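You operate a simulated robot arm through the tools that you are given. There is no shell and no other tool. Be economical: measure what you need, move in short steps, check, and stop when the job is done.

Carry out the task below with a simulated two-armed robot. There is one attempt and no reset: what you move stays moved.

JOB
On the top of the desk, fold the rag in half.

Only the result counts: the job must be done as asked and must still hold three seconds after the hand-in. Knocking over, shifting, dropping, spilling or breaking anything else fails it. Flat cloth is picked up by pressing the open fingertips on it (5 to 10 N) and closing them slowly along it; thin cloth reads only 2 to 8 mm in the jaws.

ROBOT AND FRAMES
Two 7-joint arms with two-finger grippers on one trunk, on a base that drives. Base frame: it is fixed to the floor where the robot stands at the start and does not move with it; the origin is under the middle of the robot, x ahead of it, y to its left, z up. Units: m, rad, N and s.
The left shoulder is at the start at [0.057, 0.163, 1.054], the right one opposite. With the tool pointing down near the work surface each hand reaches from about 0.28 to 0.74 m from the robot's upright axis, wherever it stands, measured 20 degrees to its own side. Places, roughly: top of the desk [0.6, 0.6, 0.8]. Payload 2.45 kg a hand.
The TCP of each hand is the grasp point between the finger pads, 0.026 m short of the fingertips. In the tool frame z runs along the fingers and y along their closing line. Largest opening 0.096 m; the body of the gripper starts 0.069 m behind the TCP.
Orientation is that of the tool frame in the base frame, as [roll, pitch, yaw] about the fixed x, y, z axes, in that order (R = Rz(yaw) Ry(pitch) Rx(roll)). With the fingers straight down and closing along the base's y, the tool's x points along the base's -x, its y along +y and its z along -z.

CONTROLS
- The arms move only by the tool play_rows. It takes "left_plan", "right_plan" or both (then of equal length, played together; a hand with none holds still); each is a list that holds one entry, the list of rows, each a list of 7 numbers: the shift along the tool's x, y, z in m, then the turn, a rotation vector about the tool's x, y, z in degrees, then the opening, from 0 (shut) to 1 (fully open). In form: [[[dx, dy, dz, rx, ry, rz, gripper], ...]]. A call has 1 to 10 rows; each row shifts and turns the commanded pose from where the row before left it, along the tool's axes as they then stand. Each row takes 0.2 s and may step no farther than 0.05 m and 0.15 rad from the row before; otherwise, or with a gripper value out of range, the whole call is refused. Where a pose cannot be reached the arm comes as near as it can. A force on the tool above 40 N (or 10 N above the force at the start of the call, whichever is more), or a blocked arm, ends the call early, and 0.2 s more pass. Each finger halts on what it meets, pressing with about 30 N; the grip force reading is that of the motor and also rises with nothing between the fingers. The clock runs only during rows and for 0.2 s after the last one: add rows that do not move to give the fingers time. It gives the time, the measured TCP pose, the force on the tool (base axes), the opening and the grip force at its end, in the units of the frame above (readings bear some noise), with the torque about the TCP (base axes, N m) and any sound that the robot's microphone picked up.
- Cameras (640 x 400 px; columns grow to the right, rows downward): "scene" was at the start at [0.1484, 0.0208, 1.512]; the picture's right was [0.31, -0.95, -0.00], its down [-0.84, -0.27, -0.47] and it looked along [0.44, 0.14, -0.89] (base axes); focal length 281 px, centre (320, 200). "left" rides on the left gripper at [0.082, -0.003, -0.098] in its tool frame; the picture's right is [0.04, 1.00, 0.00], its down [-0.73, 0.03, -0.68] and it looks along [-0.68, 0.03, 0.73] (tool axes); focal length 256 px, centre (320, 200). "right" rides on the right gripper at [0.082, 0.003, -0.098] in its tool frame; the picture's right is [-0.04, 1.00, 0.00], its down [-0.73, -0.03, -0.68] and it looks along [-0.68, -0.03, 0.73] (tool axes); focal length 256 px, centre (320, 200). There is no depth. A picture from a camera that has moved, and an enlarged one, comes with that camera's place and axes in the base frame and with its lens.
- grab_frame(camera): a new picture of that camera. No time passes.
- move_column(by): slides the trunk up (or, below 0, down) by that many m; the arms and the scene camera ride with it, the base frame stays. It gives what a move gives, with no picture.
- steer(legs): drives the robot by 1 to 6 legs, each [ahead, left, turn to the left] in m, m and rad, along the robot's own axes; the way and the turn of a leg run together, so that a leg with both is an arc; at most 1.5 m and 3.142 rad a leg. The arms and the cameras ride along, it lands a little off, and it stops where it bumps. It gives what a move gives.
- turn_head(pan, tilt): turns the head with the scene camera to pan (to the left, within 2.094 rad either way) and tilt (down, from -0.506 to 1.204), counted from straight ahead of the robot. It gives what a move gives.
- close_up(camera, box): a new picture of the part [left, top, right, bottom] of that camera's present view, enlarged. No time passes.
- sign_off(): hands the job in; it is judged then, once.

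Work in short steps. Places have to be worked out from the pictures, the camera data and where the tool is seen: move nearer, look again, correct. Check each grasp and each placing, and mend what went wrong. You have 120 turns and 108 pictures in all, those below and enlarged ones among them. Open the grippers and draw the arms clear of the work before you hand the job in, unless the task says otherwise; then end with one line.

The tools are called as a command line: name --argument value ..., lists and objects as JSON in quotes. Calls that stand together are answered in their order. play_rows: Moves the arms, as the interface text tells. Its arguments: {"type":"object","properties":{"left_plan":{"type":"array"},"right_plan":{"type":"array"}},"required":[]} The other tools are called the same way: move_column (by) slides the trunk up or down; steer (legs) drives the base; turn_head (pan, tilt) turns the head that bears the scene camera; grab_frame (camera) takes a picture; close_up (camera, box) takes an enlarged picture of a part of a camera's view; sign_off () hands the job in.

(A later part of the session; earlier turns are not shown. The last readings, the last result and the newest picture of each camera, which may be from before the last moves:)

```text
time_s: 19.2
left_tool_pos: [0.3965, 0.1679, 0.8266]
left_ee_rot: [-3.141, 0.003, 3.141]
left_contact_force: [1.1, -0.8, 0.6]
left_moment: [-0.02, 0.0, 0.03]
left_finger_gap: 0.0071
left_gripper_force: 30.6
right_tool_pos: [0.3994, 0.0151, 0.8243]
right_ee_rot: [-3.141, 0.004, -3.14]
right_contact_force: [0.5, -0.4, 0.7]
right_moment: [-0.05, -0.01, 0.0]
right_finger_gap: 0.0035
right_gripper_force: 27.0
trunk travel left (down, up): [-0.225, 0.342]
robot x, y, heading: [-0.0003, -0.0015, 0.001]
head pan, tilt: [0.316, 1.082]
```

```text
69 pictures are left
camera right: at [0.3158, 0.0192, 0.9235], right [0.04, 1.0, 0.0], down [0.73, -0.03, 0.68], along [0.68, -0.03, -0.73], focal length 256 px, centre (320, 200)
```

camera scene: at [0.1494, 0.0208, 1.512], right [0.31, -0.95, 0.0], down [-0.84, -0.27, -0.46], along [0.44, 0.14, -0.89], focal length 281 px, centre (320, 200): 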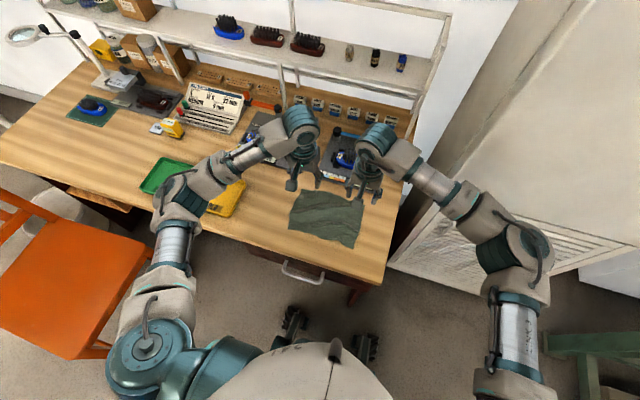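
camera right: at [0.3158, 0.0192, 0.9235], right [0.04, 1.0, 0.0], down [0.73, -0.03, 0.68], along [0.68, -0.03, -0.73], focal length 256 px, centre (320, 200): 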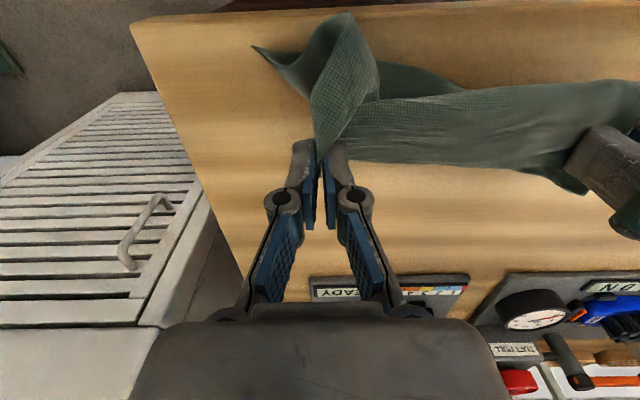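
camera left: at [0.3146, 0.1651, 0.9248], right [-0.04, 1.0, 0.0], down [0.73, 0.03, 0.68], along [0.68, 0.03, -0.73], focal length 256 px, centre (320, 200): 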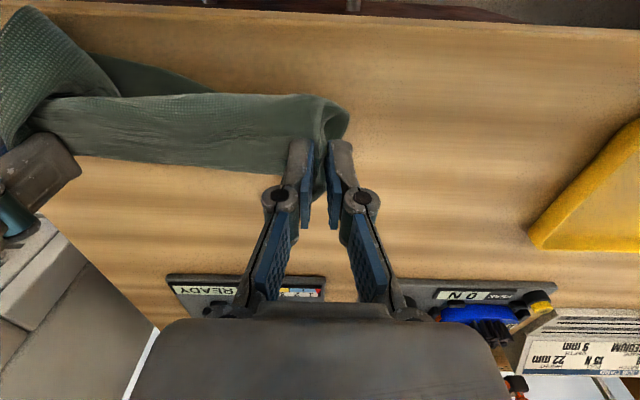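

Both hold. I raise about 10 cm so the rag hangs open by its own weight.

play_rows --left_plan '[[[-0.005, 0, -0.025, 0, 0, 0, 0], [-0.005, 0, -0.025, 0, 0, 0, 0], [-0.005, 0, -0.025, 0, 0, 0, 0], [-0.005, 0, -0.025, 0, 0, 0, 0], [0, 0, -0.02, 0, 0, 0, 0], [0, 0, 0, 0, 0, 0, 0]]]' --right_plan '[[[-0.005, 0, -0.025, 0, 0, 0, 0], [-0.005, 0, -0.025, 0, 0, 0, 0], [-0.005, 0, -0.025, 0, 0, 0, 0], [-0.005, 0, -0.025, 0, 0, 0, 0], [0, 0, -0.02, 0, 0, 0, 0], [0, 0, 0, 0, 0, 0, 0]]]'

grab_frame --camera "left"

grab_frame --camera "right"

close_up --camera "scene" --box '[240, 170, 400, 270]'

```text
time_s: 20.6
left_tool_pos: [0.4159, 0.1683, 0.9472]
left_ee_rot: [-3.14, 0.001, -3.141]
left_contact_force: [-0.1, -0.5, 0.4]
left_moment: [-0.03, 0.05, 0.01]
left_finger_gap: 0.007
left_gripper_force: 29.9
right_tool_pos: [0.4193, 0.0152, 0.9438]
right_ee_rot: [-3.139, 0.001, -3.141]
right_contact_force: [0.3, 1.0, -0.6]
right_moment: [0.03, -0.01, 0.0]
right_finger_gap: 0.0041
right_gripper_force: 37.6
trunk travel left (down, up): [-0.225, 0.342]
robot x, y, heading: [0.0032, 0.0016, 0.0]
head pan, tilt: [0.316, 1.082]
```

```text
68 pictures are left
camera left: at [0.3341, 0.1652, 1.0449], right [-0.04, 1.0, 0.0], down [0.73, 0.03, 0.68], along [0.68, 0.03, -0.73], focal length 256 px, centre (320, 200)
```

left: 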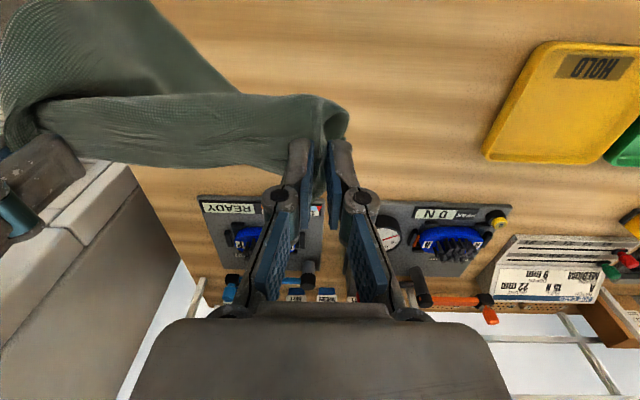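

```text
67 pictures are left
camera right: at [0.3366, 0.0192, 1.0428], right [0.04, 1.0, 0.0], down [0.73, -0.03, 0.68], along [0.68, -0.03, -0.73], focal length 256 px, centre (320, 200)
```

right: 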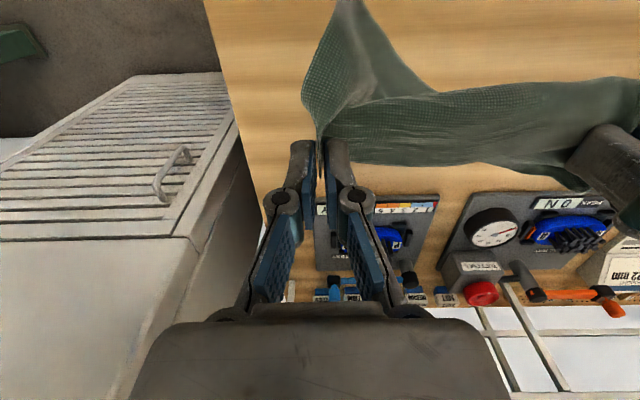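

```text
4.00 times, centred on (320, 220) of scene
camera zoom: at [0.1491, 0.021, 1.5118], right [0.31, -0.95, 0.0], down [-0.84, -0.27, -0.47], along [0.44, 0.14, -0.89], focal length 1125 px, centre (320, 120)
```

zoom: 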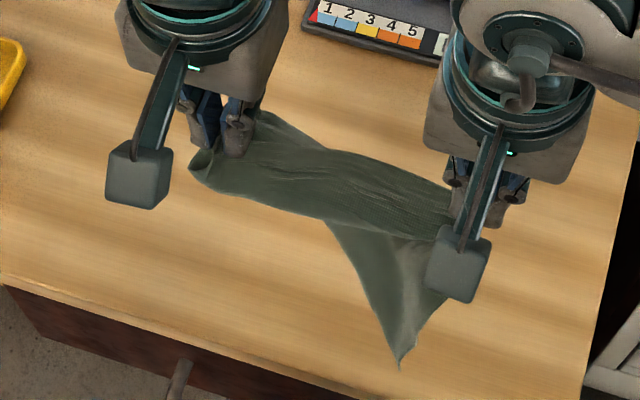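

The left hand has pinched both left corners while the right-near corner dangles. I lay the rag down moving away from me to flatten the right side, then release and look.

play_rows --left_plan '[[[-0.012, 0, 0.02, 0, 0, 0, 0], [-0.012, 0, 0.02, 0, 0, 0, 0], [-0.012, 0, 0.025, 0, 0, 0, 0], [-0.015, 0, 0.025, 0, 0, 0, 0], [-0.018, 0, 0.025, 0, 0, 0, 0], [-0.018, 0, 0.02, 0, 0, 0, 0], [-0.016, 0, 0.015, 0, 0, 0, 0], [-0.01, 0, 0.004, 0, 0, 0, 0], [0, 0, 0, 0, 0, 0, 0]]]' --right_plan '[[[-0.012, 0, 0.02, 0, 0, 0, 0], [-0.012, 0, 0.02, 0, 0, 0, 0], [-0.012, 0, 0.025, 0, 0, 0, 0], [-0.015, 0, 0.025, 0, 0, 0, 0], [-0.018, 0, 0.025, 0, 0, 0, 0], [-0.018, 0, 0.02, 0, 0, 0, 0], [-0.016, 0, 0.015, 0, 0, 0, 0], [-0.01, 0, 0.004, 0, 0, 0, 0], [0, 0, 0, 0, 0, 0, 0]]]'

play_rows --left_plan '[[[0, 0, 0, 0, 0, 0, 0.2], [0, 0, 0, 0, 0, 0, 0.4], [0, 0, -0.03, 0, 0, 0, 0.4], [0, 0, -0.04, 0, 0, 0, 0.4], [0, 0, -0.04, 0, 0, 0, 0.4], [0, 0, 0, 0, 0, 0, 0.4]]]' --right_plan '[[[0, 0, 0, 0, 0, 0, 0.2], [0, 0, 0, 0, 0, 0, 0.4], [0, 0, -0.03, 0, 0, 0, 0.4], [0, 0, -0.04, 0, 0, 0, 0.4], [0, -0.03, -0.04, 0, 0, 0, 0.4], [0, -0.04, 0, 0, 0, 0, 0.4]]]'

grab_frame --camera "left"

close_up --camera "scene" --box '[240, 170, 400, 270]'

```text
time_s: 22.6
left_tool_pos: [0.5302, 0.1669, 0.792]
left_ee_rot: [-3.14, 0.004, -3.141]
left_contact_force: [-0.3, -0.7, 0.6]
left_moment: [0.0, 0.0, -0.02]
left_finger_gap: 0.007
left_gripper_force: 30.4
right_tool_pos: [0.5323, 0.0148, 0.7901]
right_ee_rot: [-3.14, 0.005, -3.14]
right_contact_force: [0.5, -1.4, 0.6]
right_moment: [0.06, 0.0, 0.02]
right_finger_gap: 0.0043
right_gripper_force: 38.3
trunk travel left (down, up): [-0.225, 0.342]
robot x, y, heading: [0.0025, 0.0015, 0.001]
head pan, tilt: [0.316, 1.082]
```

```text
time_s: 24.0
left_tool_pos: [0.5296, 0.1655, 0.9039]
left_ee_rot: [3.137, 0.002, -3.14]
left_contact_force: [-0.1, 1.1, 0.9]
left_moment: [-0.04, -0.01, 0.01]
left_finger_gap: 0.0383
left_gripper_force: 0.1
right_tool_pos: [0.5331, -0.0567, 0.899]
right_ee_rot: [3.139, 0.002, -3.141]
right_contact_force: [0.2, 0.5, 0.3]
right_moment: [0.04, -0.02, -0.02]
right_finger_gap: 0.0382
right_gripper_force: 0.1
trunk travel left (down, up): [-0.225, 0.342]
robot x, y, heading: [-0.0018, -0.003, 0.004]
head pan, tilt: [0.316, 1.082]
```

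```text
65 pictures are left
camera left: at [0.4481, 0.1616, 1.0019], right [-0.04, 1.0, 0.0], down [0.73, 0.03, 0.68], along [0.68, 0.03, -0.73], focal length 256 px, centre (320, 200)
```

left: 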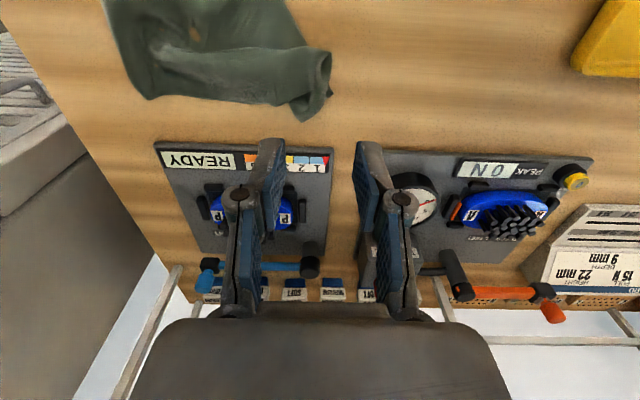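

```text
4.00 times, centred on (320, 220) of scene
camera zoom: at [0.1503, 0.0161, 1.5117], right [0.31, -0.95, 0.0], down [-0.84, -0.27, -0.47], along [0.44, 0.15, -0.89], focal length 1125 px, centre (320, 120)
```

zoom: 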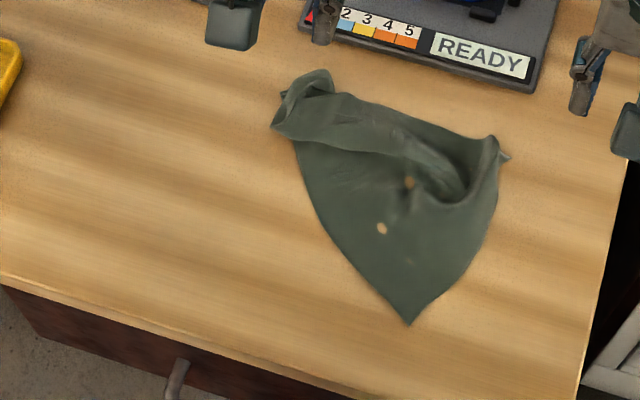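

The right side is open; the near-left corner is still tucked at the far-left. I back the left hand up for a closer look at that corner.

play_rows --left_plan '[[[0.04, 0.005, 0, 0, 0, 0, 0.4], [0.04, 0.005, 0, 0, 0, 0, 0.4], [0.04, 0.0, 0, 0, 0, 0, 0.4], [0.02, 0.0, 0, 0, 0, 0, 0.4]]]'

close_up --camera "left" --box '[80, 20, 400, 220]'

close_up --camera "scene" --box '[296, 180, 376, 230]'

```text
time_s: 25.0
left_tool_pos: [0.388, 0.1759, 0.9012]
left_ee_rot: [-3.141, 0.004, 3.14]
left_contact_force: [0.2, 0.4, -0.5]
left_moment: [-0.02, 0.0, 0.01]
left_finger_gap: 0.0383
left_gripper_force: 0.1
right_tool_pos: [0.5318, -0.0555, 0.9002]
right_ee_rot: [-3.141, 0.004, -3.141]
right_contact_force: [0.3, -0.2, -0.6]
right_moment: [-0.02, 0.02, 0.04]
right_finger_gap: 0.0385
right_gripper_force: 0.0
trunk travel left (down, up): [-0.225, 0.342]
robot x, y, heading: [-0.0018, -0.0007, 0.001]
head pan, tilt: [0.316, 1.082]
```

```text
2.00 times, centred on (240, 120) of left
camera zoom: at [0.3064, 0.1724, 0.9997], right [-0.04, 1.0, 0.0], down [0.73, 0.03, 0.68], along [0.68, 0.03, -0.73], focal length 512 px, centre (480, 360)
```

zoom: 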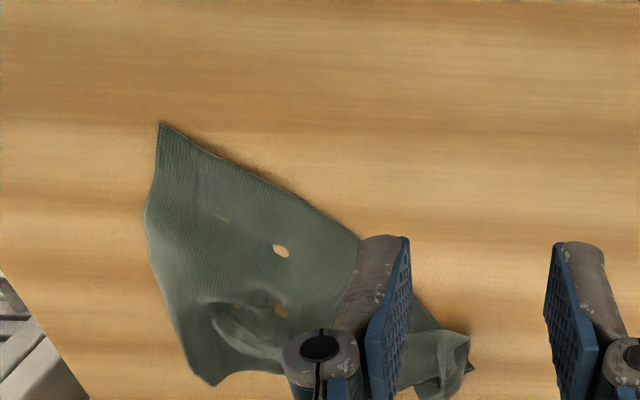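

```text
8.00 times, centred on (336, 205) of scene
camera zoom: at [0.1484, 0.0188, 1.512], right [0.31, -0.95, 0.0], down [-0.84, -0.27, -0.47], along [0.44, 0.15, -0.88], focal length 2251 px, centre (192, 160)
```

zoom: 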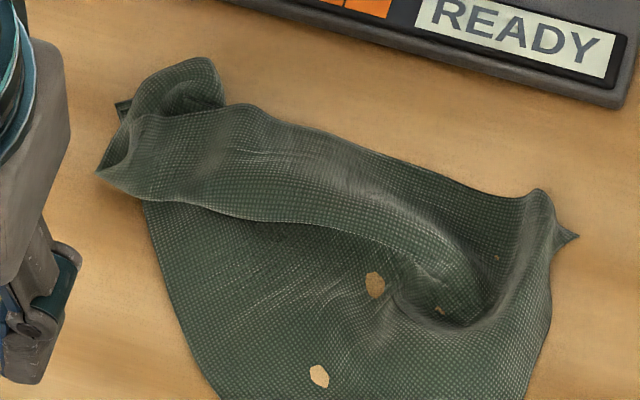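

The near edge passes at about (0.478, 0.135) and tucks under the band on the left. I'll pin the far-right corner with the right fingertips and lower the left fingers astride the near edge to pull it out.

play_rows --left_plan '[[[-0.045, -0.018, 0.02, 0, 0, 0, 0.38], [-0.045, -0.018, 0.02, 0, 0, 0, 0.38], [0, 0, 0.03, 0, 0, 0, 0.38], [0, 0, 0.03, 0, 0, 0, 0.38], [0, 0, 0.014, 0, 0, 0, 0.38], [0, 0, 0, 0, 0, 0, 0.38]]]' --right_plan '[[[-0.003, 0.04, 0.02, 0, 0, 0, 0.1], [0, 0.035, 0.02, 0, 0, 0, 0.1], [0, 0, 0.03, 0, 0, 0, 0.1], [0, 0, 0.03, 0, 0, 0, 0.1], [0, 0, 0.012, 0, 0, 0, 0.1], [0, 0, 0, 0, 0, 0, 0.1]]]'

grab_frame --camera "left"

close_up --camera "scene" --box '[240, 170, 400, 270]'

```text
refused: row 1 steps farther than a row can; nothing moved
```

```text
61 pictures are left
camera left: at [0.3064, 0.1724, 0.9997], right [-0.04, 1.0, 0.0], down [0.73, 0.03, 0.68], along [0.68, 0.03, -0.73], focal length 256 px, centre (320, 200)
```

left: 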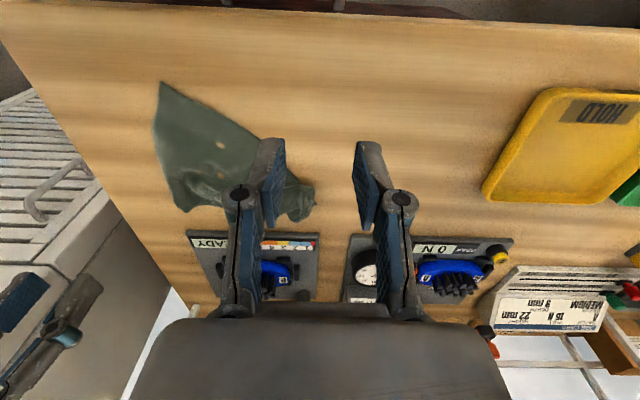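

```text
4.00 times, centred on (320, 220) of scene
camera zoom: at [0.1484, 0.0188, 1.512], right [0.31, -0.95, 0.0], down [-0.84, -0.27, -0.47], along [0.44, 0.15, -0.88], focal length 1125 px, centre (320, 120)
```

zoom: 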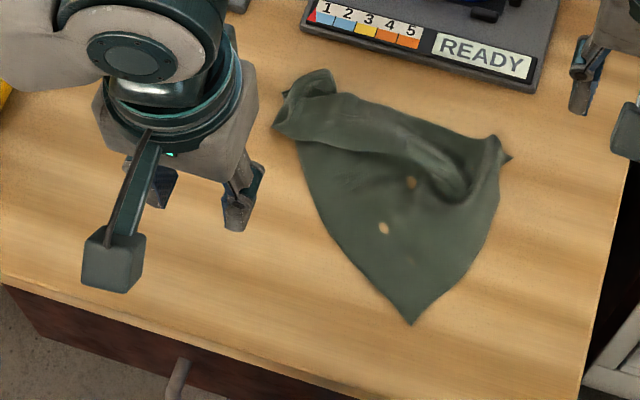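

The call was refused for too long a step; I split the approach into smaller ones.

play_rows --left_plan '[[[-0.03, -0.012, 0.01, 0, 0, 0, 0.38], [-0.03, -0.012, 0.015, 0, 0, 0, 0.38], [-0.03, -0.012, 0.02, 0, 0, 0, 0.38], [0, 0, 0.03, 0, 0, 0, 0.38], [0, 0, 0.025, 0, 0, 0, 0.38], [0, 0, 0.013, 0, 0, 0, 0.38], [0, 0, 0, 0, 0, 0, 0.38]]]' --right_plan '[[[-0.003, 0.025, 0.01, 0, 0, 0, 0.1], [0, 0.025, 0.015, 0, 0, 0, 0.1], [0, 0.025, 0.02, 0, 0, 0, 0.1], [0, 0, 0.03, 0, 0, 0, 0.1], [0, 0, 0.025, 0, 0, 0, 0.1], [0, 0, 0.011, 0, 0, 0, 0.1], [0, 0, 0, 0, 0, 0, 0.1]]]'

grab_frame --camera "left"

close_up --camera "scene" --box '[240, 170, 400, 270]'

```text
time_s: 26.6
left_tool_pos: [0.4798, 0.1414, 0.7884]
left_ee_rot: [3.141, 0.004, -3.14]
left_contact_force: [0.7, -0.5, 0.3]
left_moment: [-0.03, -0.01, -0.03]
left_finger_gap: 0.0364
left_gripper_force: 0.0
right_tool_pos: [0.5365, 0.0202, 0.7899]
right_ee_rot: [-3.14, 0.004, 3.141]
right_contact_force: [-0.2, -0.3, 0.8]
right_moment: [-0.01, 0.02, 0.03]
right_finger_gap: 0.0096
right_gripper_force: 0.2
trunk travel left (down, up): [-0.225, 0.342]
robot x, y, heading: [-0.0007, -0.0038, 0.003]
head pan, tilt: [0.316, 1.082]
```

```text
59 pictures are left
camera left: at [0.3975, 0.1379, 0.887], right [-0.04, 1.0, 0.0], down [0.73, 0.03, 0.68], along [0.68, 0.03, -0.73], focal length 256 px, centre (320, 200)
```

left: 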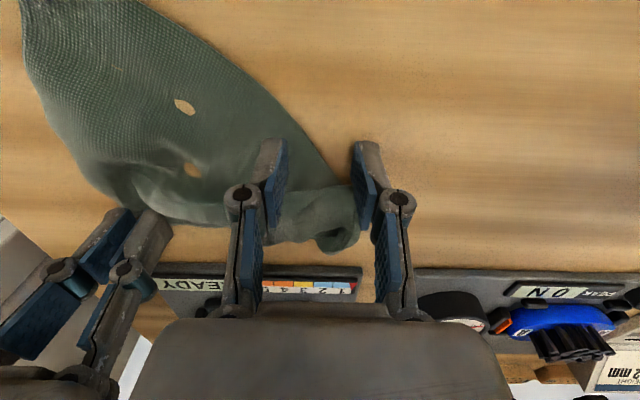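

```text
4.00 times, centred on (320, 220) of scene
camera zoom: at [0.149, 0.0206, 1.512], right [0.31, -0.95, 0.0], down [-0.84, -0.27, -0.47], along [0.44, 0.14, -0.89], focal length 1125 px, centre (320, 120)
```

zoom: 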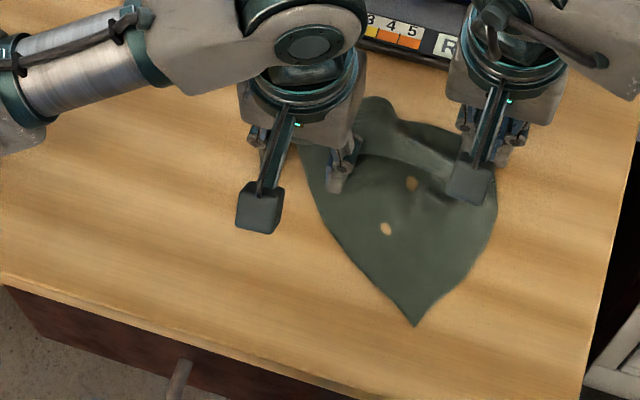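

The left fingers straddle the near edge. I press both slightly, close the left, and then pull it towards me and left.

play_rows --left_plan '[[[0, 0, 0.002, 0, 0, 0, 0.36], [0, 0, 0, 0, 0, 0, 0.3], [0, 0, 0, 0, 0, 0, 0.24], [0, 0, 0, 0, 0, 0, 0.18], [0, 0, 0, 0, 0, 0, 0.12], [0, 0, 0, 0, 0, 0, 0.06], [0, 0, 0, 0, 0, 0, 0], [0, 0, 0, 0, 0, 0, 0], [0.005, 0.002, -0.005, 0, 0, 0, 0]]]' --right_plan '[[[0, 0, 0.002, 0, 0, 0, 0.1], [0, 0, 0.002, 0, 0, 0, 0.1], [0, 0, 0, 0, 0, 0, 0.1], [0, 0, 0, 0, 0, 0, 0.1], [0, 0, 0, 0, 0, 0, 0.1], [0, 0, 0, 0, 0, 0, 0.1], [0, 0, 0, 0, 0, 0, 0.1], [0, 0, 0, 0, 0, 0, 0.1], [0, 0, 0, 0, 0, 0, 0.1]]]'

play_rows --left_plan '[[[0.01, 0.004, 0, 0, 0, 0, 0], [0.01, 0.004, 0, 0, 0, 0, 0], [0.01, 0.004, 0, 0, 0, 0, 0], [0.01, 0.004, 0, 0, 0, 0, 0], [0.01, 0.004, 0, 0, 0, 0, 0], [0.01, 0.004, 0, 0, 0, 0, 0], [0, 0, 0, 0, 0, 0, 0]]]'

grab_frame --camera "left"

close_up --camera "scene" --box '[240, 170, 400, 270]'

```text
time_s: 28.6
left_tool_pos: [0.473, 0.143, 0.7924]
left_ee_rot: [3.141, 0.003, 3.141]
left_contact_force: [0.6, -0.6, -0.1]
left_moment: [0.05, 0.03, 0.03]
left_finger_gap: 0.0021
left_gripper_force: 27.4
right_tool_pos: [0.5349, 0.0194, 0.7875]
right_ee_rot: [-3.14, 0.008, 3.142]
right_contact_force: [6.0, -3.1, 33.1]
right_moment: [-0.1, 0.13, -0.01]
right_finger_gap: 0.0103
right_gripper_force: 6.6
trunk travel left (down, up): [-0.225, 0.342]
robot x, y, heading: [0.0021, -0.0001, 0.002]
head pan, tilt: [0.316, 1.082]
```

```text
time_s: 30.2
left_tool_pos: [0.4127, 0.1685, 0.7937]
left_ee_rot: [3.141, 0.004, 3.141]
left_contact_force: [0.3, -0.6, 0.4]
left_moment: [0.02, -0.01, -0.01]
left_finger_gap: 0.0
left_gripper_force: 28.5
right_tool_pos: [0.5347, 0.0196, 0.7888]
right_ee_rot: [3.141, 0.006, -3.141]
right_contact_force: [4.4, -3.7, 31.8]
right_moment: [-0.12, 0.1, 0.05]
right_finger_gap: 0.0092
right_gripper_force: 0.1
trunk travel left (down, up): [-0.225, 0.342]
robot x, y, heading: [0.0001, 0.0001, -0.001]
head pan, tilt: [0.316, 1.082]
```

```text
57 pictures are left
camera left: at [0.3309, 0.1643, 0.8913], right [-0.04, 1.0, 0.0], down [0.73, 0.03, 0.68], along [0.68, 0.03, -0.73], focal length 256 px, centre (320, 200)
```

left: 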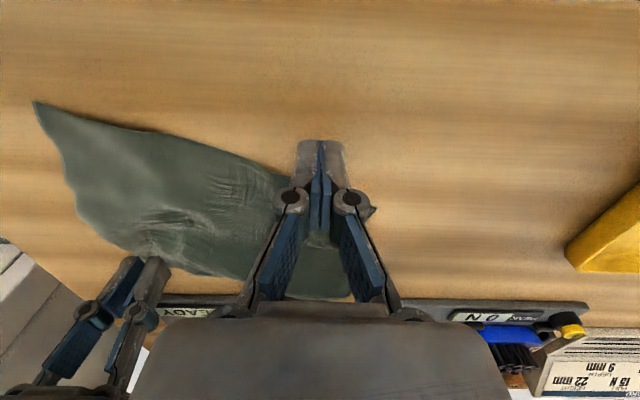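

```text
4.00 times, centred on (320, 220) of scene
camera zoom: at [0.1439, 0.0198, 1.5127], right [0.31, -0.95, 0.0], down [-0.84, -0.27, -0.47], along [0.45, 0.15, -0.88], focal length 1125 px, centre (320, 120)
```

zoom: 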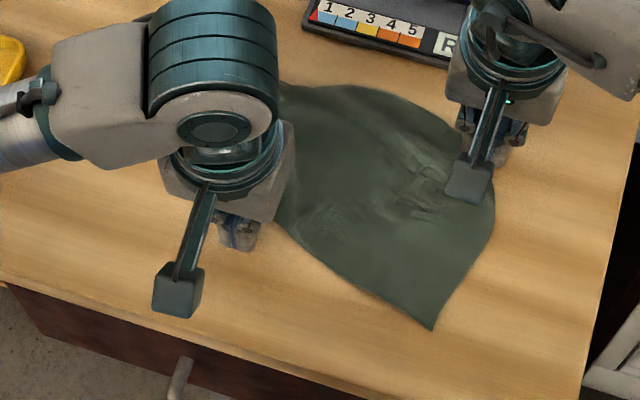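

It unfolded nicely and slipped out of the left fingers. I raise both hands, back off, and view the whole rag.

play_rows --left_plan '[[[0, 0, -0.03, 0, 0, 0, 0.3], [0, 0.01, -0.04, 0, 0, 0, 0.38], [0, 0.04, -0.02, 0, 0, 0, 0.38], [0, 0.04, -0.02, 0, 0, 0, 0.38], [0, 0, 0, 0, 0, 0, 0.38]]]' --right_plan '[[[0, 0, -0.03, 0, 0, 0, 0.38], [0, 0, -0.04, 0, 0, 0, 0.38], [0, -0.04, -0.02, 0, 0, 0, 0.38], [0, -0.04, -0.02, 0, 0, 0, 0.38], [0, 0, 0, 0, 0, 0, 0.38]]]'

close_up --camera "scene" --box '[240, 170, 400, 270]'

close_up --camera "left" --box '[0, 40, 320, 240]'

```text
time_s: 31.4
left_tool_pos: [0.4148, 0.2581, 0.9004]
left_ee_rot: [3.141, 0.0, 3.141]
left_contact_force: [-0.8, -0.7, -0.4]
left_moment: [0.0, 0.02, -0.06]
left_finger_gap: 0.0368
left_gripper_force: 0.1
right_tool_pos: [0.5365, -0.0601, 0.8941]
right_ee_rot: [3.141, 0.001, 3.141]
right_contact_force: [0.4, 0.4, 0.3]
right_moment: [0.01, 0.0, 0.03]
right_finger_gap: 0.0368
right_gripper_force: 0.0
trunk travel left (down, up): [-0.225, 0.342]
robot x, y, heading: [-0.0005, -0.0001, -0.001]
head pan, tilt: [0.316, 1.082]
```

```text
4.00 times, centred on (320, 220) of scene
camera zoom: at [0.1496, 0.0202, 1.5118], right [0.31, -0.95, 0.0], down [-0.84, -0.27, -0.46], along [0.44, 0.14, -0.89], focal length 1125 px, centre (320, 120)
```

zoom: 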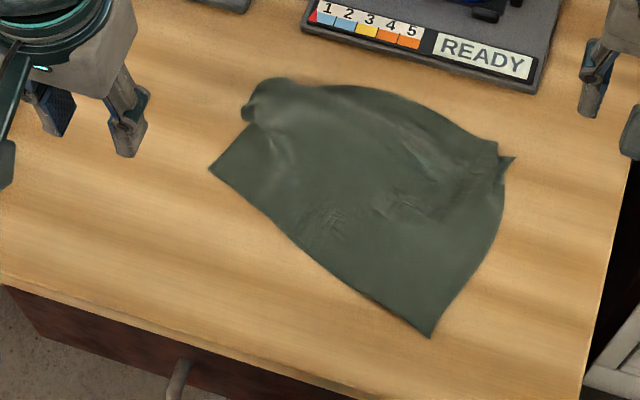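

```text
2.00 times, centred on (160, 140) of left
camera zoom: at [0.3334, 0.2545, 0.9989], right [-0.04, 1.0, 0.0], down [0.73, 0.03, 0.68], along [0.68, 0.03, -0.73], focal length 512 px, centre (640, 320)
```

zoom: 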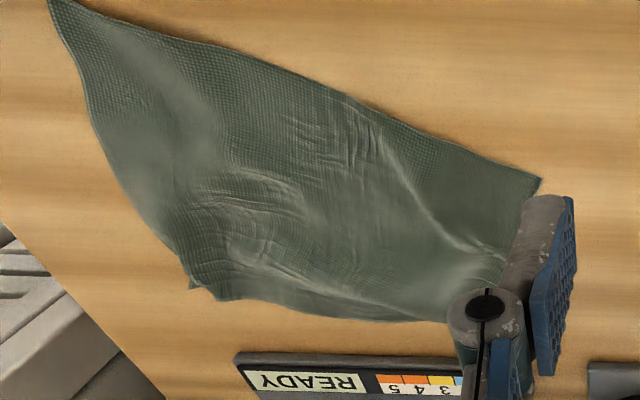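

Nearly flat, rotated ~20°, with the far-left corner apparently rolled. Let me zoom in on it.

close_up --camera "scene" --box '[288, 182, 336, 212]'

close_up --camera "right" --box '[320, 0, 640, 200]'

```text
13.33 times, centred on (312, 197) of scene
camera zoom: at [0.1496, 0.0202, 1.5118], right [0.31, -0.95, 0.0], down [-0.84, -0.27, -0.46], along [0.44, 0.14, -0.89], focal length 3751 px, centre (427, 240)
```

zoom: 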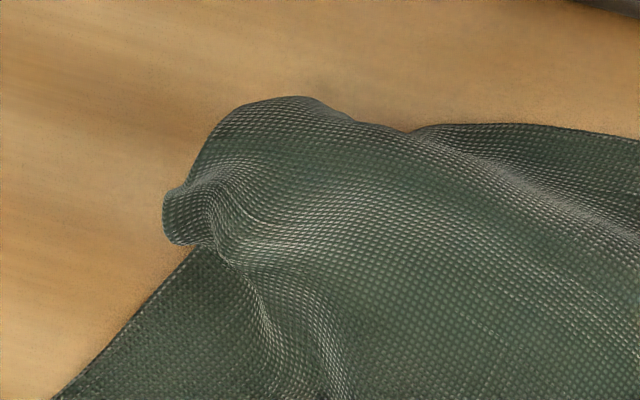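

```text
2.00 times, centred on (480, 100) of right
camera zoom: at [0.4528, -0.0571, 0.9936], right [0.04, 1.0, 0.0], down [0.73, -0.03, 0.68], along [0.68, -0.03, -0.73], focal length 512 px, centre (0, 400)
```

zoom: 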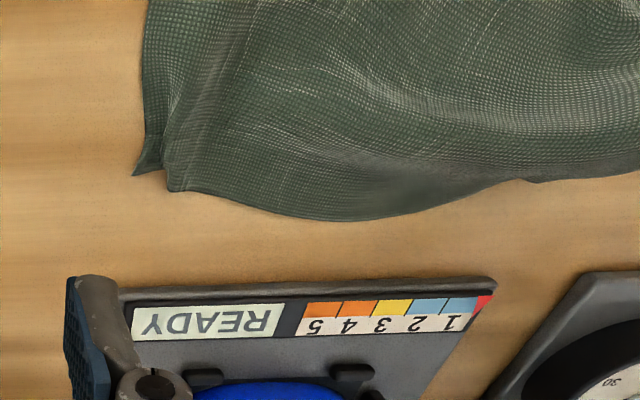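

The far-left corner is tucked under. I'll pinch the cloth about 4 cm inside it, lift so the tuck falls open, and lay it back while moving inward.

play_rows --left_plan '[[[-0.03, -0.031, 0.01, 0, 0, 0, 0.45], [-0.03, -0.031, 0.015, 0, 0, 0, 0.45], [-0.03, -0.031, 0.02, 0, 0, 0, 0.45], [0, 0, 0.03, 0, 0, 0, 0.45], [0, 0, 0.025, 0, 0, 0, 0.45], [0, 0, 0.012, 0, 0, 0, 0.45], [0, 0, 0, 0, 0, 0, 0.45]]]'

grab_frame --camera "left"

```text
time_s: 33.0
left_tool_pos: [0.5043, 0.1633, 0.7896]
left_ee_rot: [-3.141, 0.004, 3.142]
left_contact_force: [-0.2, -0.4, 1.3]
left_moment: [-0.03, 0.01, -0.02]
left_finger_gap: 0.0431
left_gripper_force: 0.0
right_tool_pos: [0.5355, -0.0617, 0.895]
right_ee_rot: [-3.141, 0.004, 3.141]
right_contact_force: [-0.2, 0.5, 0.5]
right_moment: [0.0, -0.02, 0.0]
right_finger_gap: 0.0364
right_gripper_force: 0.0
trunk travel left (down, up): [-0.225, 0.342]
robot x, y, heading: [0.0022, -0.0022, 0.0]
head pan, tilt: [0.316, 1.082]
```

```text
51 pictures are left
camera left: at [0.4223, 0.1603, 0.8886], right [-0.04, 1.0, 0.0], down [0.73, 0.03, 0.68], along [0.68, 0.03, -0.73], focal length 256 px, centre (320, 200)
```

left: 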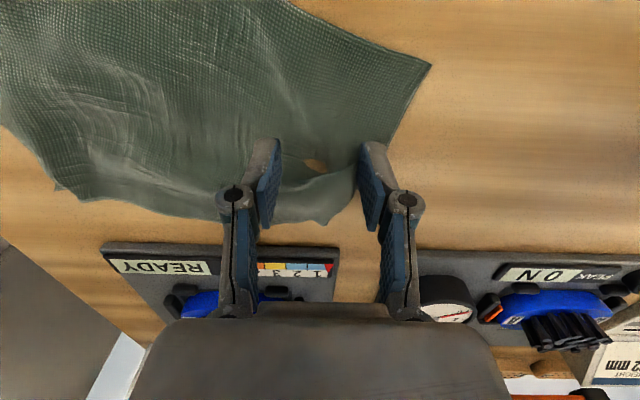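

Pressing already seems to be spreading it. I press 1 mm more, pinch, and lift 6 cm.

play_rows --left_plan '[[[0, 0, 0.003, 0, 0, 0, 0.4], [0, 0, 0, 0, 0, 0, 0.33], [0, 0, 0, 0, 0, 0, 0.26], [0, 0, 0, 0, 0, 0, 0.19], [0, 0, 0, 0, 0, 0, 0.12], [0, 0, 0, 0, 0, 0, 0.05], [0, 0, 0, 0, 0, 0, 0], [0, 0, -0.02, 0, 0, 0, 0], [0, 0, -0.025, 0, 0, 0, 0], [0, 0, -0.025, 0, 0, 0, 0]]]'

grab_frame --camera "left"

close_up --camera "scene" --box '[240, 170, 400, 270]'

```text
time_s: 35.2
left_tool_pos: [0.5035, 0.1637, 0.857]
left_ee_rot: [3.141, 0.003, 3.141]
left_contact_force: [-0.5, 1.3, -1.0]
left_moment: [-0.01, -0.04, -0.05]
left_finger_gap: 0.0051
left_gripper_force: 36.3
right_tool_pos: [0.5359, -0.061, 0.8944]
right_ee_rot: [-3.141, 0.004, 3.14]
right_contact_force: [0.2, -0.1, 0.6]
right_moment: [0.04, -0.03, -0.01]
right_finger_gap: 0.0364
right_gripper_force: 0.1
trunk travel left (down, up): [-0.225, 0.342]
robot x, y, heading: [0.0008, 0.0012, 0.001]
head pan, tilt: [0.316, 1.082]
```

```text
50 pictures are left
camera left: at [0.4218, 0.1606, 0.956], right [-0.04, 1.0, 0.0], down [0.73, 0.03, 0.68], along [0.68, 0.03, -0.73], focal length 256 px, centre (320, 200)
```

left: 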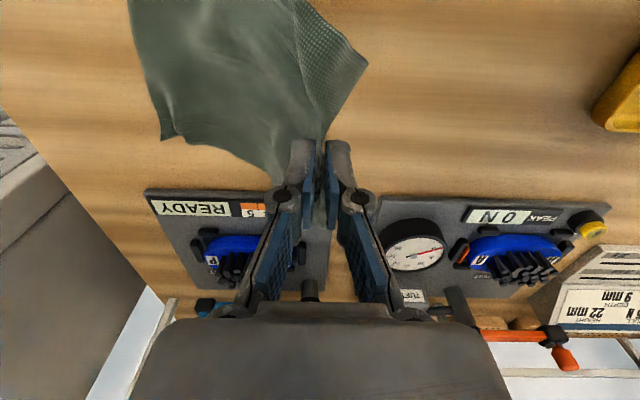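

```text
4.00 times, centred on (320, 220) of scene
camera zoom: at [0.1488, 0.0199, 1.512], right [0.31, -0.95, 0.0], down [-0.84, -0.27, -0.47], along [0.44, 0.14, -0.89], focal length 1125 px, centre (320, 120)
```

zoom: 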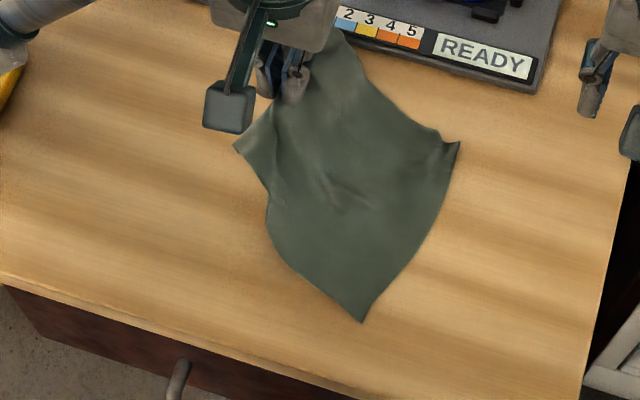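

The corner hangs free on the far side now. I lower with a small inward move, release, and clear the hand.

play_rows --left_plan '[[[0.003, 0, 0.02, 0, 0, 0, 0], [0.003, 0, 0.02, 0, 0, 0, 0], [0.003, 0, 0.018, 0, 0, 0, 0], [0, 0, 0.004, 0, 0, 0, 0.2], [0, 0, 0, 0, 0, 0, 0.45], [0, 0, -0.03, 0, 0, 0, 0.45], [0, 0, -0.04, 0, 0, 0, 0.45], [0, 0.04, -0.02, 0, 0, 0, 0.45], [0.02, 0.04, -0.02, 0, 0, 0, 0.45], [0.03, 0.03, 0, 0, 0, 0, 0.45]]]'

close_up --camera "scene" --box '[240, 160, 400, 260]'

```text
time_s: 37.4
left_tool_pos: [0.4436, 0.2759, 0.9049]
left_ee_rot: [-3.139, 0.004, 3.141]
left_contact_force: [0.5, -0.2, 0.3]
left_moment: [0.02, 0.0, -0.02]
left_finger_gap: 0.0432
left_gripper_force: 0.1
right_tool_pos: [0.5348, -0.0582, 0.8961]
right_ee_rot: [-3.139, 0.004, -3.14]
right_contact_force: [-0.4, -0.8, -1.0]
right_moment: [-0.01, 0.02, -0.02]
right_finger_gap: 0.0365
right_gripper_force: 0.1
trunk travel left (down, up): [-0.225, 0.342]
robot x, y, heading: [0.0027, 0.0021, -0.006]
head pan, tilt: [0.316, 1.082]
```

```text
4.00 times, centred on (320, 210) of scene
camera zoom: at [0.1473, 0.024, 1.5121], right [0.31, -0.95, 0.0], down [-0.84, -0.27, -0.47], along [0.44, 0.14, -0.89], focal length 1125 px, centre (320, 160)
```

zoom: 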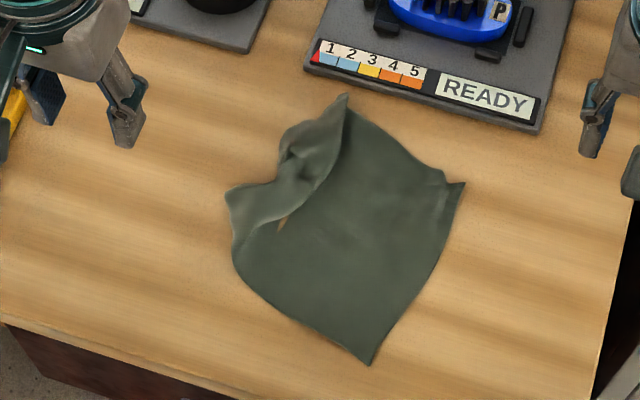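

Close look at the ruck from the left hand camera and the scene camera.

close_up --camera "left" --box '[0, 20, 320, 220]'

close_up --camera "scene" --box '[288, 176, 352, 216]'

```text
2.00 times, centred on (160, 120) of left
camera zoom: at [0.3619, 0.2728, 1.0036], right [-0.04, 1.0, 0.0], down [0.73, 0.03, 0.68], along [0.68, 0.03, -0.73], focal length 512 px, centre (640, 360)
```

zoom: 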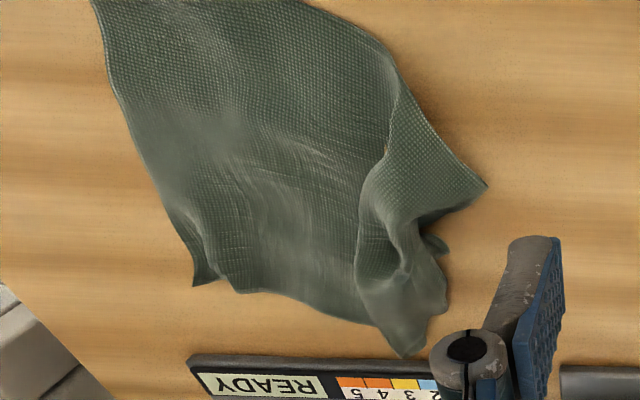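

```text
10.00 times, centred on (320, 196) of scene
camera zoom: at [0.1473, 0.024, 1.5121], right [0.31, -0.95, 0.0], down [-0.84, -0.27, -0.47], along [0.44, 0.14, -0.89], focal length 2814 px, centre (320, 240)
```

zoom: 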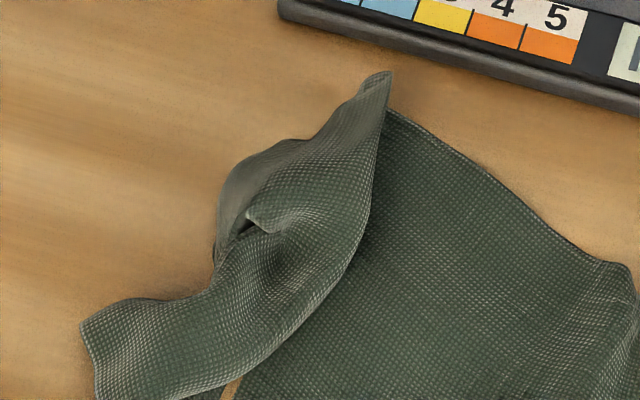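

A pleat folds the left margin inward. I'll pin the rag with the right hand at about (0.45, 0.045) and pinch the left edge at about (0.495, 0.17) to pull it outward.

play_rows --left_plan '[[[-0.017, -0.035, 0.005, 0, 0, 0, 0.45], [-0.017, -0.035, 0.01, 0, 0, 0, 0.45], [-0.017, -0.036, 0.015, 0, 0, 0, 0.45], [0, 0, 0.03, 0, 0, 0, 0.45], [0, 0, 0.03, 0, 0, 0, 0.45], [0, 0, 0.02, 0, 0, 0, 0.45], [0, 0, 0.005, 0, 0, 0, 0.45], [0, 0, 0, 0, 0, 0, 0.45]]]' --right_plan '[[[0.028, 0.034, 0.005, 0, 0, 0, 0.1], [0.028, 0.034, 0.01, 0, 0, 0, 0.1], [0.028, 0.035, 0.015, 0, 0, 0, 0.1], [0, 0, 0.03, 0, 0, 0, 0.1], [0, 0, 0.03, 0, 0, 0, 0.1], [0, 0, 0.015, 0, 0, 0, 0.1], [0, 0, 0.004, 0, 0, 0, 0.1], [0, 0, 0.001, 0, 0, 0, 0.1]]]'

grab_frame --camera "left"

```text
time_s: 39.2
left_tool_pos: [0.4958, 0.1686, 0.7912]
left_ee_rot: [-3.142, 0.003, 3.141]
left_contact_force: [-0.9, 0.2, 0.6]
left_moment: [-0.01, -0.01, -0.01]
left_finger_gap: 0.0434
left_gripper_force: 0.1
right_tool_pos: [0.4514, 0.045, 0.7869]
right_ee_rot: [3.14, 0.006, 3.141]
right_contact_force: [-0.4, 1.4, 16.6]
right_moment: [0.2, 0.07, 0.0]
right_finger_gap: 0.0091
right_gripper_force: 0.0
trunk travel left (down, up): [-0.225, 0.342]
robot x, y, heading: [-0.0021, -0.0021, -0.006]
head pan, tilt: [0.316, 1.082]
```

```text
45 pictures are left
camera left: at [0.4131, 0.165, 0.8893], right [-0.04, 1.0, 0.0], down [0.73, 0.03, 0.68], along [0.68, 0.03, -0.73], focal length 256 px, centre (320, 200)
```

left: 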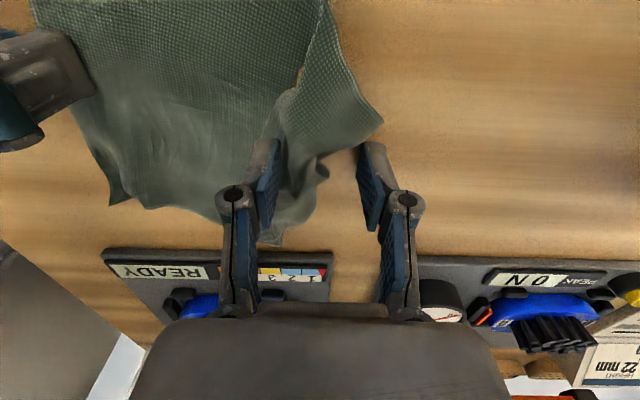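

Fingers straddle the pleat. I close on it and pull it left and slightly away.

play_rows --left_plan '[[[0, 0, 0.001, 0, 0, 0, 0.38], [0, 0, 0, 0, 0, 0, 0.3], [0, 0, 0, 0, 0, 0, 0.22], [0, 0, 0, 0, 0, 0, 0.14], [0, 0, 0, 0, 0, 0, 0.06], [0, 0, 0, 0, 0, 0, 0], [0, 0, 0, 0, 0, 0, 0], [0, 0.005, -0.006, 0, 0, 0, 0], [-0.004, 0.01, -0.004, 0, 0, 0, 0], [-0.004, 0.01, 0, 0, 0, 0, 0]]]'

grab_frame --camera "left"

```text
time_s: 41.4
left_tool_pos: [0.5017, 0.1942, 0.8006]
left_ee_rot: [-3.141, 0.003, -3.141]
left_contact_force: [-0.6, 1.4, -0.2]
left_moment: [0.05, -0.02, 0.03]
left_finger_gap: 0.0038
left_gripper_force: 33.0
right_tool_pos: [0.45, 0.0449, 0.7869]
right_ee_rot: [3.139, 0.005, 3.141]
right_contact_force: [5.8, 2.9, 35.9]
right_moment: [0.45, -0.09, -0.05]
right_finger_gap: 0.0088
right_gripper_force: 0.0
trunk travel left (down, up): [-0.225, 0.342]
robot x, y, heading: [-0.0031, -0.0027, -0.003]
head pan, tilt: [0.316, 1.082]
```

```text
44 pictures are left
camera left: at [0.4213, 0.1911, 0.8989], right [-0.04, 1.0, 0.0], down [0.73, 0.03, 0.68], along [0.68, 0.03, -0.73], focal length 256 px, centre (320, 200)
```

left: 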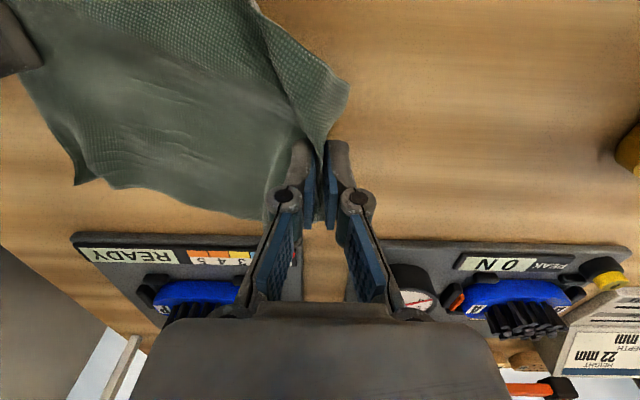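

Working well: the far-left part is opening. I continue another 3 cm, set it down, release and clear both hands.

play_rows --left_plan '[[[-0.003, 0.01, 0, 0, 0, 0, 0], [-0.003, 0.01, 0, 0, 0, 0, 0], [-0.003, 0.01, 0.005, 0, 0, 0, 0], [0, 0, 0.005, 0, 0, 0, 0], [0, 0, 0, 0, 0, 0, 0.2], [0, 0, 0, 0, 0, 0, 0.4], [0, 0, -0.03, 0, 0, 0, 0.4], [0.01, 0.01, -0.04, 0, 0, 0, 0.4], [0.03, 0.03, -0.02, 0, 0, 0, 0.4], [0.03, 0.03, 0, 0, 0, 0, 0.4]]]' --right_plan '[[[0, 0, 0, 0, 0, 0, 0.1], [0, 0, 0, 0, 0, 0, 0.1], [0, 0, 0, 0, 0, 0, 0.1], [0, 0, 0, 0, 0, 0, 0.1], [0, 0, 0, 0, 0, 0, 0.1], [0, 0, -0.03, 0, 0, 0, 0.1], [0, 0, -0.04, 0, 0, 0, 0.1], [0, -0.04, -0.02, 0, 0, 0, 0.1], [0, -0.04, -0.02, 0, 0, 0, 0.38], [0, -0.03, 0, 0, 0, 0, 0.38]]]'

close_up --camera "scene" --box '[240, 160, 400, 260]'

close_up --camera "left" --box '[0, 0, 320, 200]'

```text
time_s: 43.6
left_tool_pos: [0.4416, 0.2946, 0.8788]
left_ee_rot: [-3.138, 0.003, -3.141]
left_contact_force: [-0.1, -0.2, 1.0]
left_moment: [-0.01, 0.0, 0.01]
left_finger_gap: 0.0385
left_gripper_force: 0.0
right_tool_pos: [0.4499, -0.0658, 0.8964]
right_ee_rot: [-3.14, 0.003, -3.14]
right_contact_force: [0.6, 0.5, 0.1]
right_moment: [0.03, 0.01, -0.03]
right_finger_gap: 0.0364
right_gripper_force: 0.0
trunk travel left (down, up): [-0.225, 0.342]
robot x, y, heading: [-0.0024, -0.0012, 0.004]
head pan, tilt: [0.316, 1.082]
```

```text
4.00 times, centred on (320, 210) of scene
camera zoom: at [0.147, 0.022, 1.5121], right [0.31, -0.95, 0.0], down [-0.84, -0.27, -0.47], along [0.44, 0.14, -0.88], focal length 1125 px, centre (320, 160)
```

zoom: 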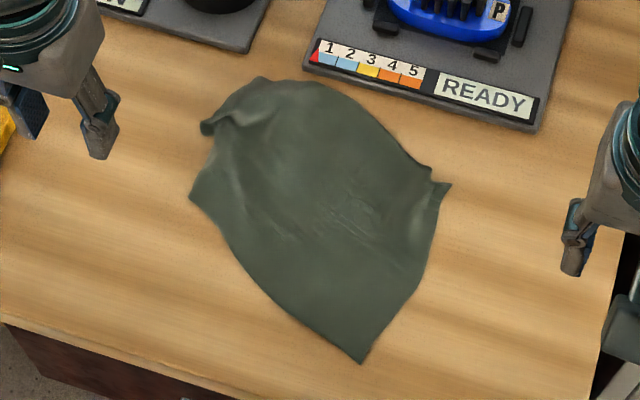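

```text
2.00 times, centred on (160, 100) of left
camera zoom: at [0.3606, 0.2919, 0.9773], right [-0.04, 1.0, 0.0], down [0.73, 0.03, 0.68], along [0.68, 0.03, -0.73], focal length 512 px, centre (640, 400)
```

zoom: 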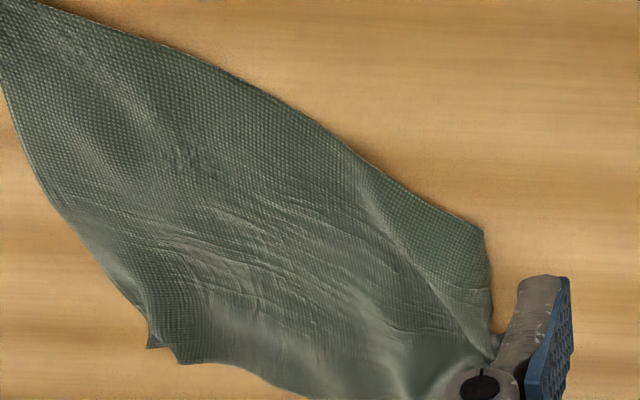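

The rag is nearly flat, only rotated ~25° and close to the boards. I'll press closed fingertips of both hands on it and drag it to straighten it and bring it a few cm nearer.

play_rows --left_plan '[[[-0.02, -0.03, 0, 0, 0, 0, 0.1], [-0.02, -0.03, 0.01, 0, 0, 0, 0.1], [-0.02, -0.03, 0.01, 0, 0, 0, 0.1], [-0.018, -0.03, 0.015, 0, 0, 0, 0.1], [0, 0, 0.03, 0, 0, 0, 0.1], [0, 0, 0.02, 0, 0, 0, 0.1], [0, 0, 0.006, 0, 0, 0, 0.1], [0, 0, 0.001, 0, 0, 0, 0.1]]]' --right_plan '[[[0, 0.034, 0.01, 0, 0, 0, 0.1], [0, 0.034, 0.015, 0, 0, 0, 0.1], [0, 0.034, 0.015, 0, 0, 0, 0.1], [0, 0.034, 0.015, 0, 0, 0, 0.1], [0, 0, 0.03, 0, 0, 0, 0.1], [0, 0, 0.02, 0, 0, 0, 0.1], [0, 0, 0.0045, 0, 0, 0, 0.1], [0, 0, 0.001, 0, 0, 0, 0.1]]]'

```text
time_s: 45.4
left_tool_pos: [0.5206, 0.1732, 0.788]
left_ee_rot: [3.141, 0.004, 3.141]
left_contact_force: [-1.0, 0.1, 0.8]
left_moment: [0.0, 0.03, -0.03]
left_finger_gap: 0.0098
left_gripper_force: 0.1
right_tool_pos: [0.4532, 0.0687, 0.7877]
right_ee_rot: [3.139, 0.009, -3.14]
right_contact_force: [0.6, -1.5, 23.1]
right_moment: [-0.27, 0.04, 0.03]
right_finger_gap: 0.0095
right_gripper_force: 0.1
trunk travel left (down, up): [-0.225, 0.342]
robot x, y, heading: [0.0015, -0.0015, -0.002]
head pan, tilt: [0.316, 1.082]
```

Right presses at 23 N, left barely touches; I balance them and then drag.

play_rows --left_plan '[[[0, 0, 0.0025, 0, 0, 0, 0.1], [0, 0, 0, 0, 0, 0, 0.1], [0.0094, 0.0012, 0, 0, 0, 0, 0.1], [0.0094, 0.0012, 0, 0, 0, 0, 0.1], [0.0094, 0.0012, 0, 0, 0, 0, 0.1], [0.0094, 0.0012, 0, 0, 0, 0, 0.1], [0.0094, 0.0012, 0, 0, 0, 0, 0.1], [0.0094, 0.0012, 0, 0, 0, 0, 0.1], [0.0094, 0.0012, 0, 0, 0, 0, 0.1], [0.0094, 0.0012, 0, 0, 0, 0, 0.1]]]' --right_plan '[[[0, 0, -0.001, 0, 0, 0, 0.1], [0, 0, 0, 0, 0, 0, 0.1], [0.0031, -0.0015, 0, 0, 0, 0, 0.1], [0.0031, -0.0015, 0, 0, 0, 0, 0.1], [0.0031, -0.0015, 0, 0, 0, 0, 0.1], [0.0031, -0.0015, 0, 0, 0, 0, 0.1], [0.0031, -0.0015, 0, 0, 0, 0, 0.1], [0.0031, -0.0015, 0, 0, 0, 0, 0.1], [0.0031, -0.0015, 0, 0, 0, 0, 0.1], [0.0031, -0.0015, 0, 0, 0, 0, 0.1]]]'

close_up --camera "scene" --box '[240, 160, 400, 260]'

```text
time_s: 47.6
left_tool_pos: [0.4457, 0.1822, 0.7863]
left_ee_rot: [3.141, 0.007, 3.141]
left_contact_force: [8.1, -3.8, 33.0]
left_moment: [-0.4, -0.1, 0.2]
left_finger_gap: 0.0097
left_gripper_force: 0.0
right_tool_pos: [0.4261, 0.0553, 0.7873]
right_ee_rot: [3.141, 0.005, 3.141]
right_contact_force: [3.3, 5.5, 21.1]
right_moment: [0.31, -0.13, 0.02]
right_finger_gap: 0.0103
right_gripper_force: 0.1
trunk travel left (down, up): [-0.225, 0.342]
robot x, y, heading: [-0.0006, -0.0018, -0.003]
head pan, tilt: [0.316, 1.082]
```

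```text
4.00 times, centred on (320, 210) of scene
camera zoom: at [0.1428, 0.0185, 1.5131], right [0.31, -0.95, 0.0], down [-0.84, -0.27, -0.47], along [0.45, 0.15, -0.88], focal length 1125 px, centre (320, 160)
```

zoom: 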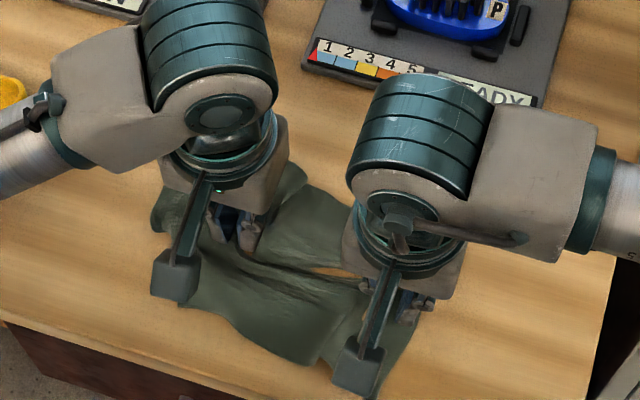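

The cloth followed. I lift clear and look.

play_rows --left_plan '[[[0, 0, -0.03, 0, 0, 0, 0.1], [0, 0.01, -0.04, 0, 0, 0, 0.2], [0, 0.04, -0.02, 0, 0, 0, 0.38], [0, 0.04, -0.02, 0, 0, 0, 0.38], [0, 0.03, 0, 0, 0, 0, 0.38]]]' --right_plan '[[[0, 0, -0.03, 0, 0, 0, 0.1], [0, 0, -0.04, 0, 0, 0, 0.2], [0, -0.04, -0.02, 0, 0, 0, 0.38], [0, -0.04, -0.02, 0, 0, 0, 0.38], [0, -0.04, 0, 0, 0, 0, 0.38]]]'

close_up --camera "scene" --box '[240, 160, 400, 260]'

```text
time_s: 48.8
left_tool_pos: [0.445, 0.3018, 0.8954]
left_ee_rot: [-3.141, 0.004, -3.141]
left_contact_force: [0.8, -0.4, 0.4]
left_moment: [-0.03, 0.02, -0.01]
left_finger_gap: 0.0363
left_gripper_force: 0.0
right_tool_pos: [0.4249, -0.0647, 0.8946]
right_ee_rot: [3.141, 0.003, -3.14]
right_contact_force: [0.7, -1.3, -0.6]
right_moment: [-0.01, 0.02, 0.0]
right_finger_gap: 0.0365
right_gripper_force: 0.1
trunk travel left (down, up): [-0.225, 0.342]
robot x, y, heading: [0.0031, 0.0, -0.001]
head pan, tilt: [0.316, 1.082]
```

```text
4.00 times, centred on (320, 210) of scene
camera zoom: at [0.1479, 0.0195, 1.512], right [0.31, -0.95, 0.0], down [-0.84, -0.27, -0.47], along [0.44, 0.15, -0.88], focal length 1125 px, centre (320, 160)
```

zoom: 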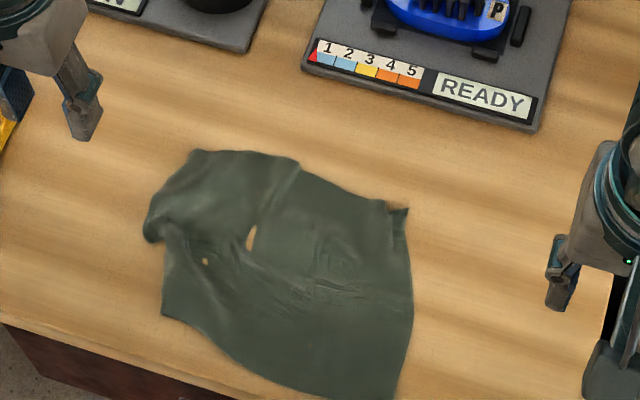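

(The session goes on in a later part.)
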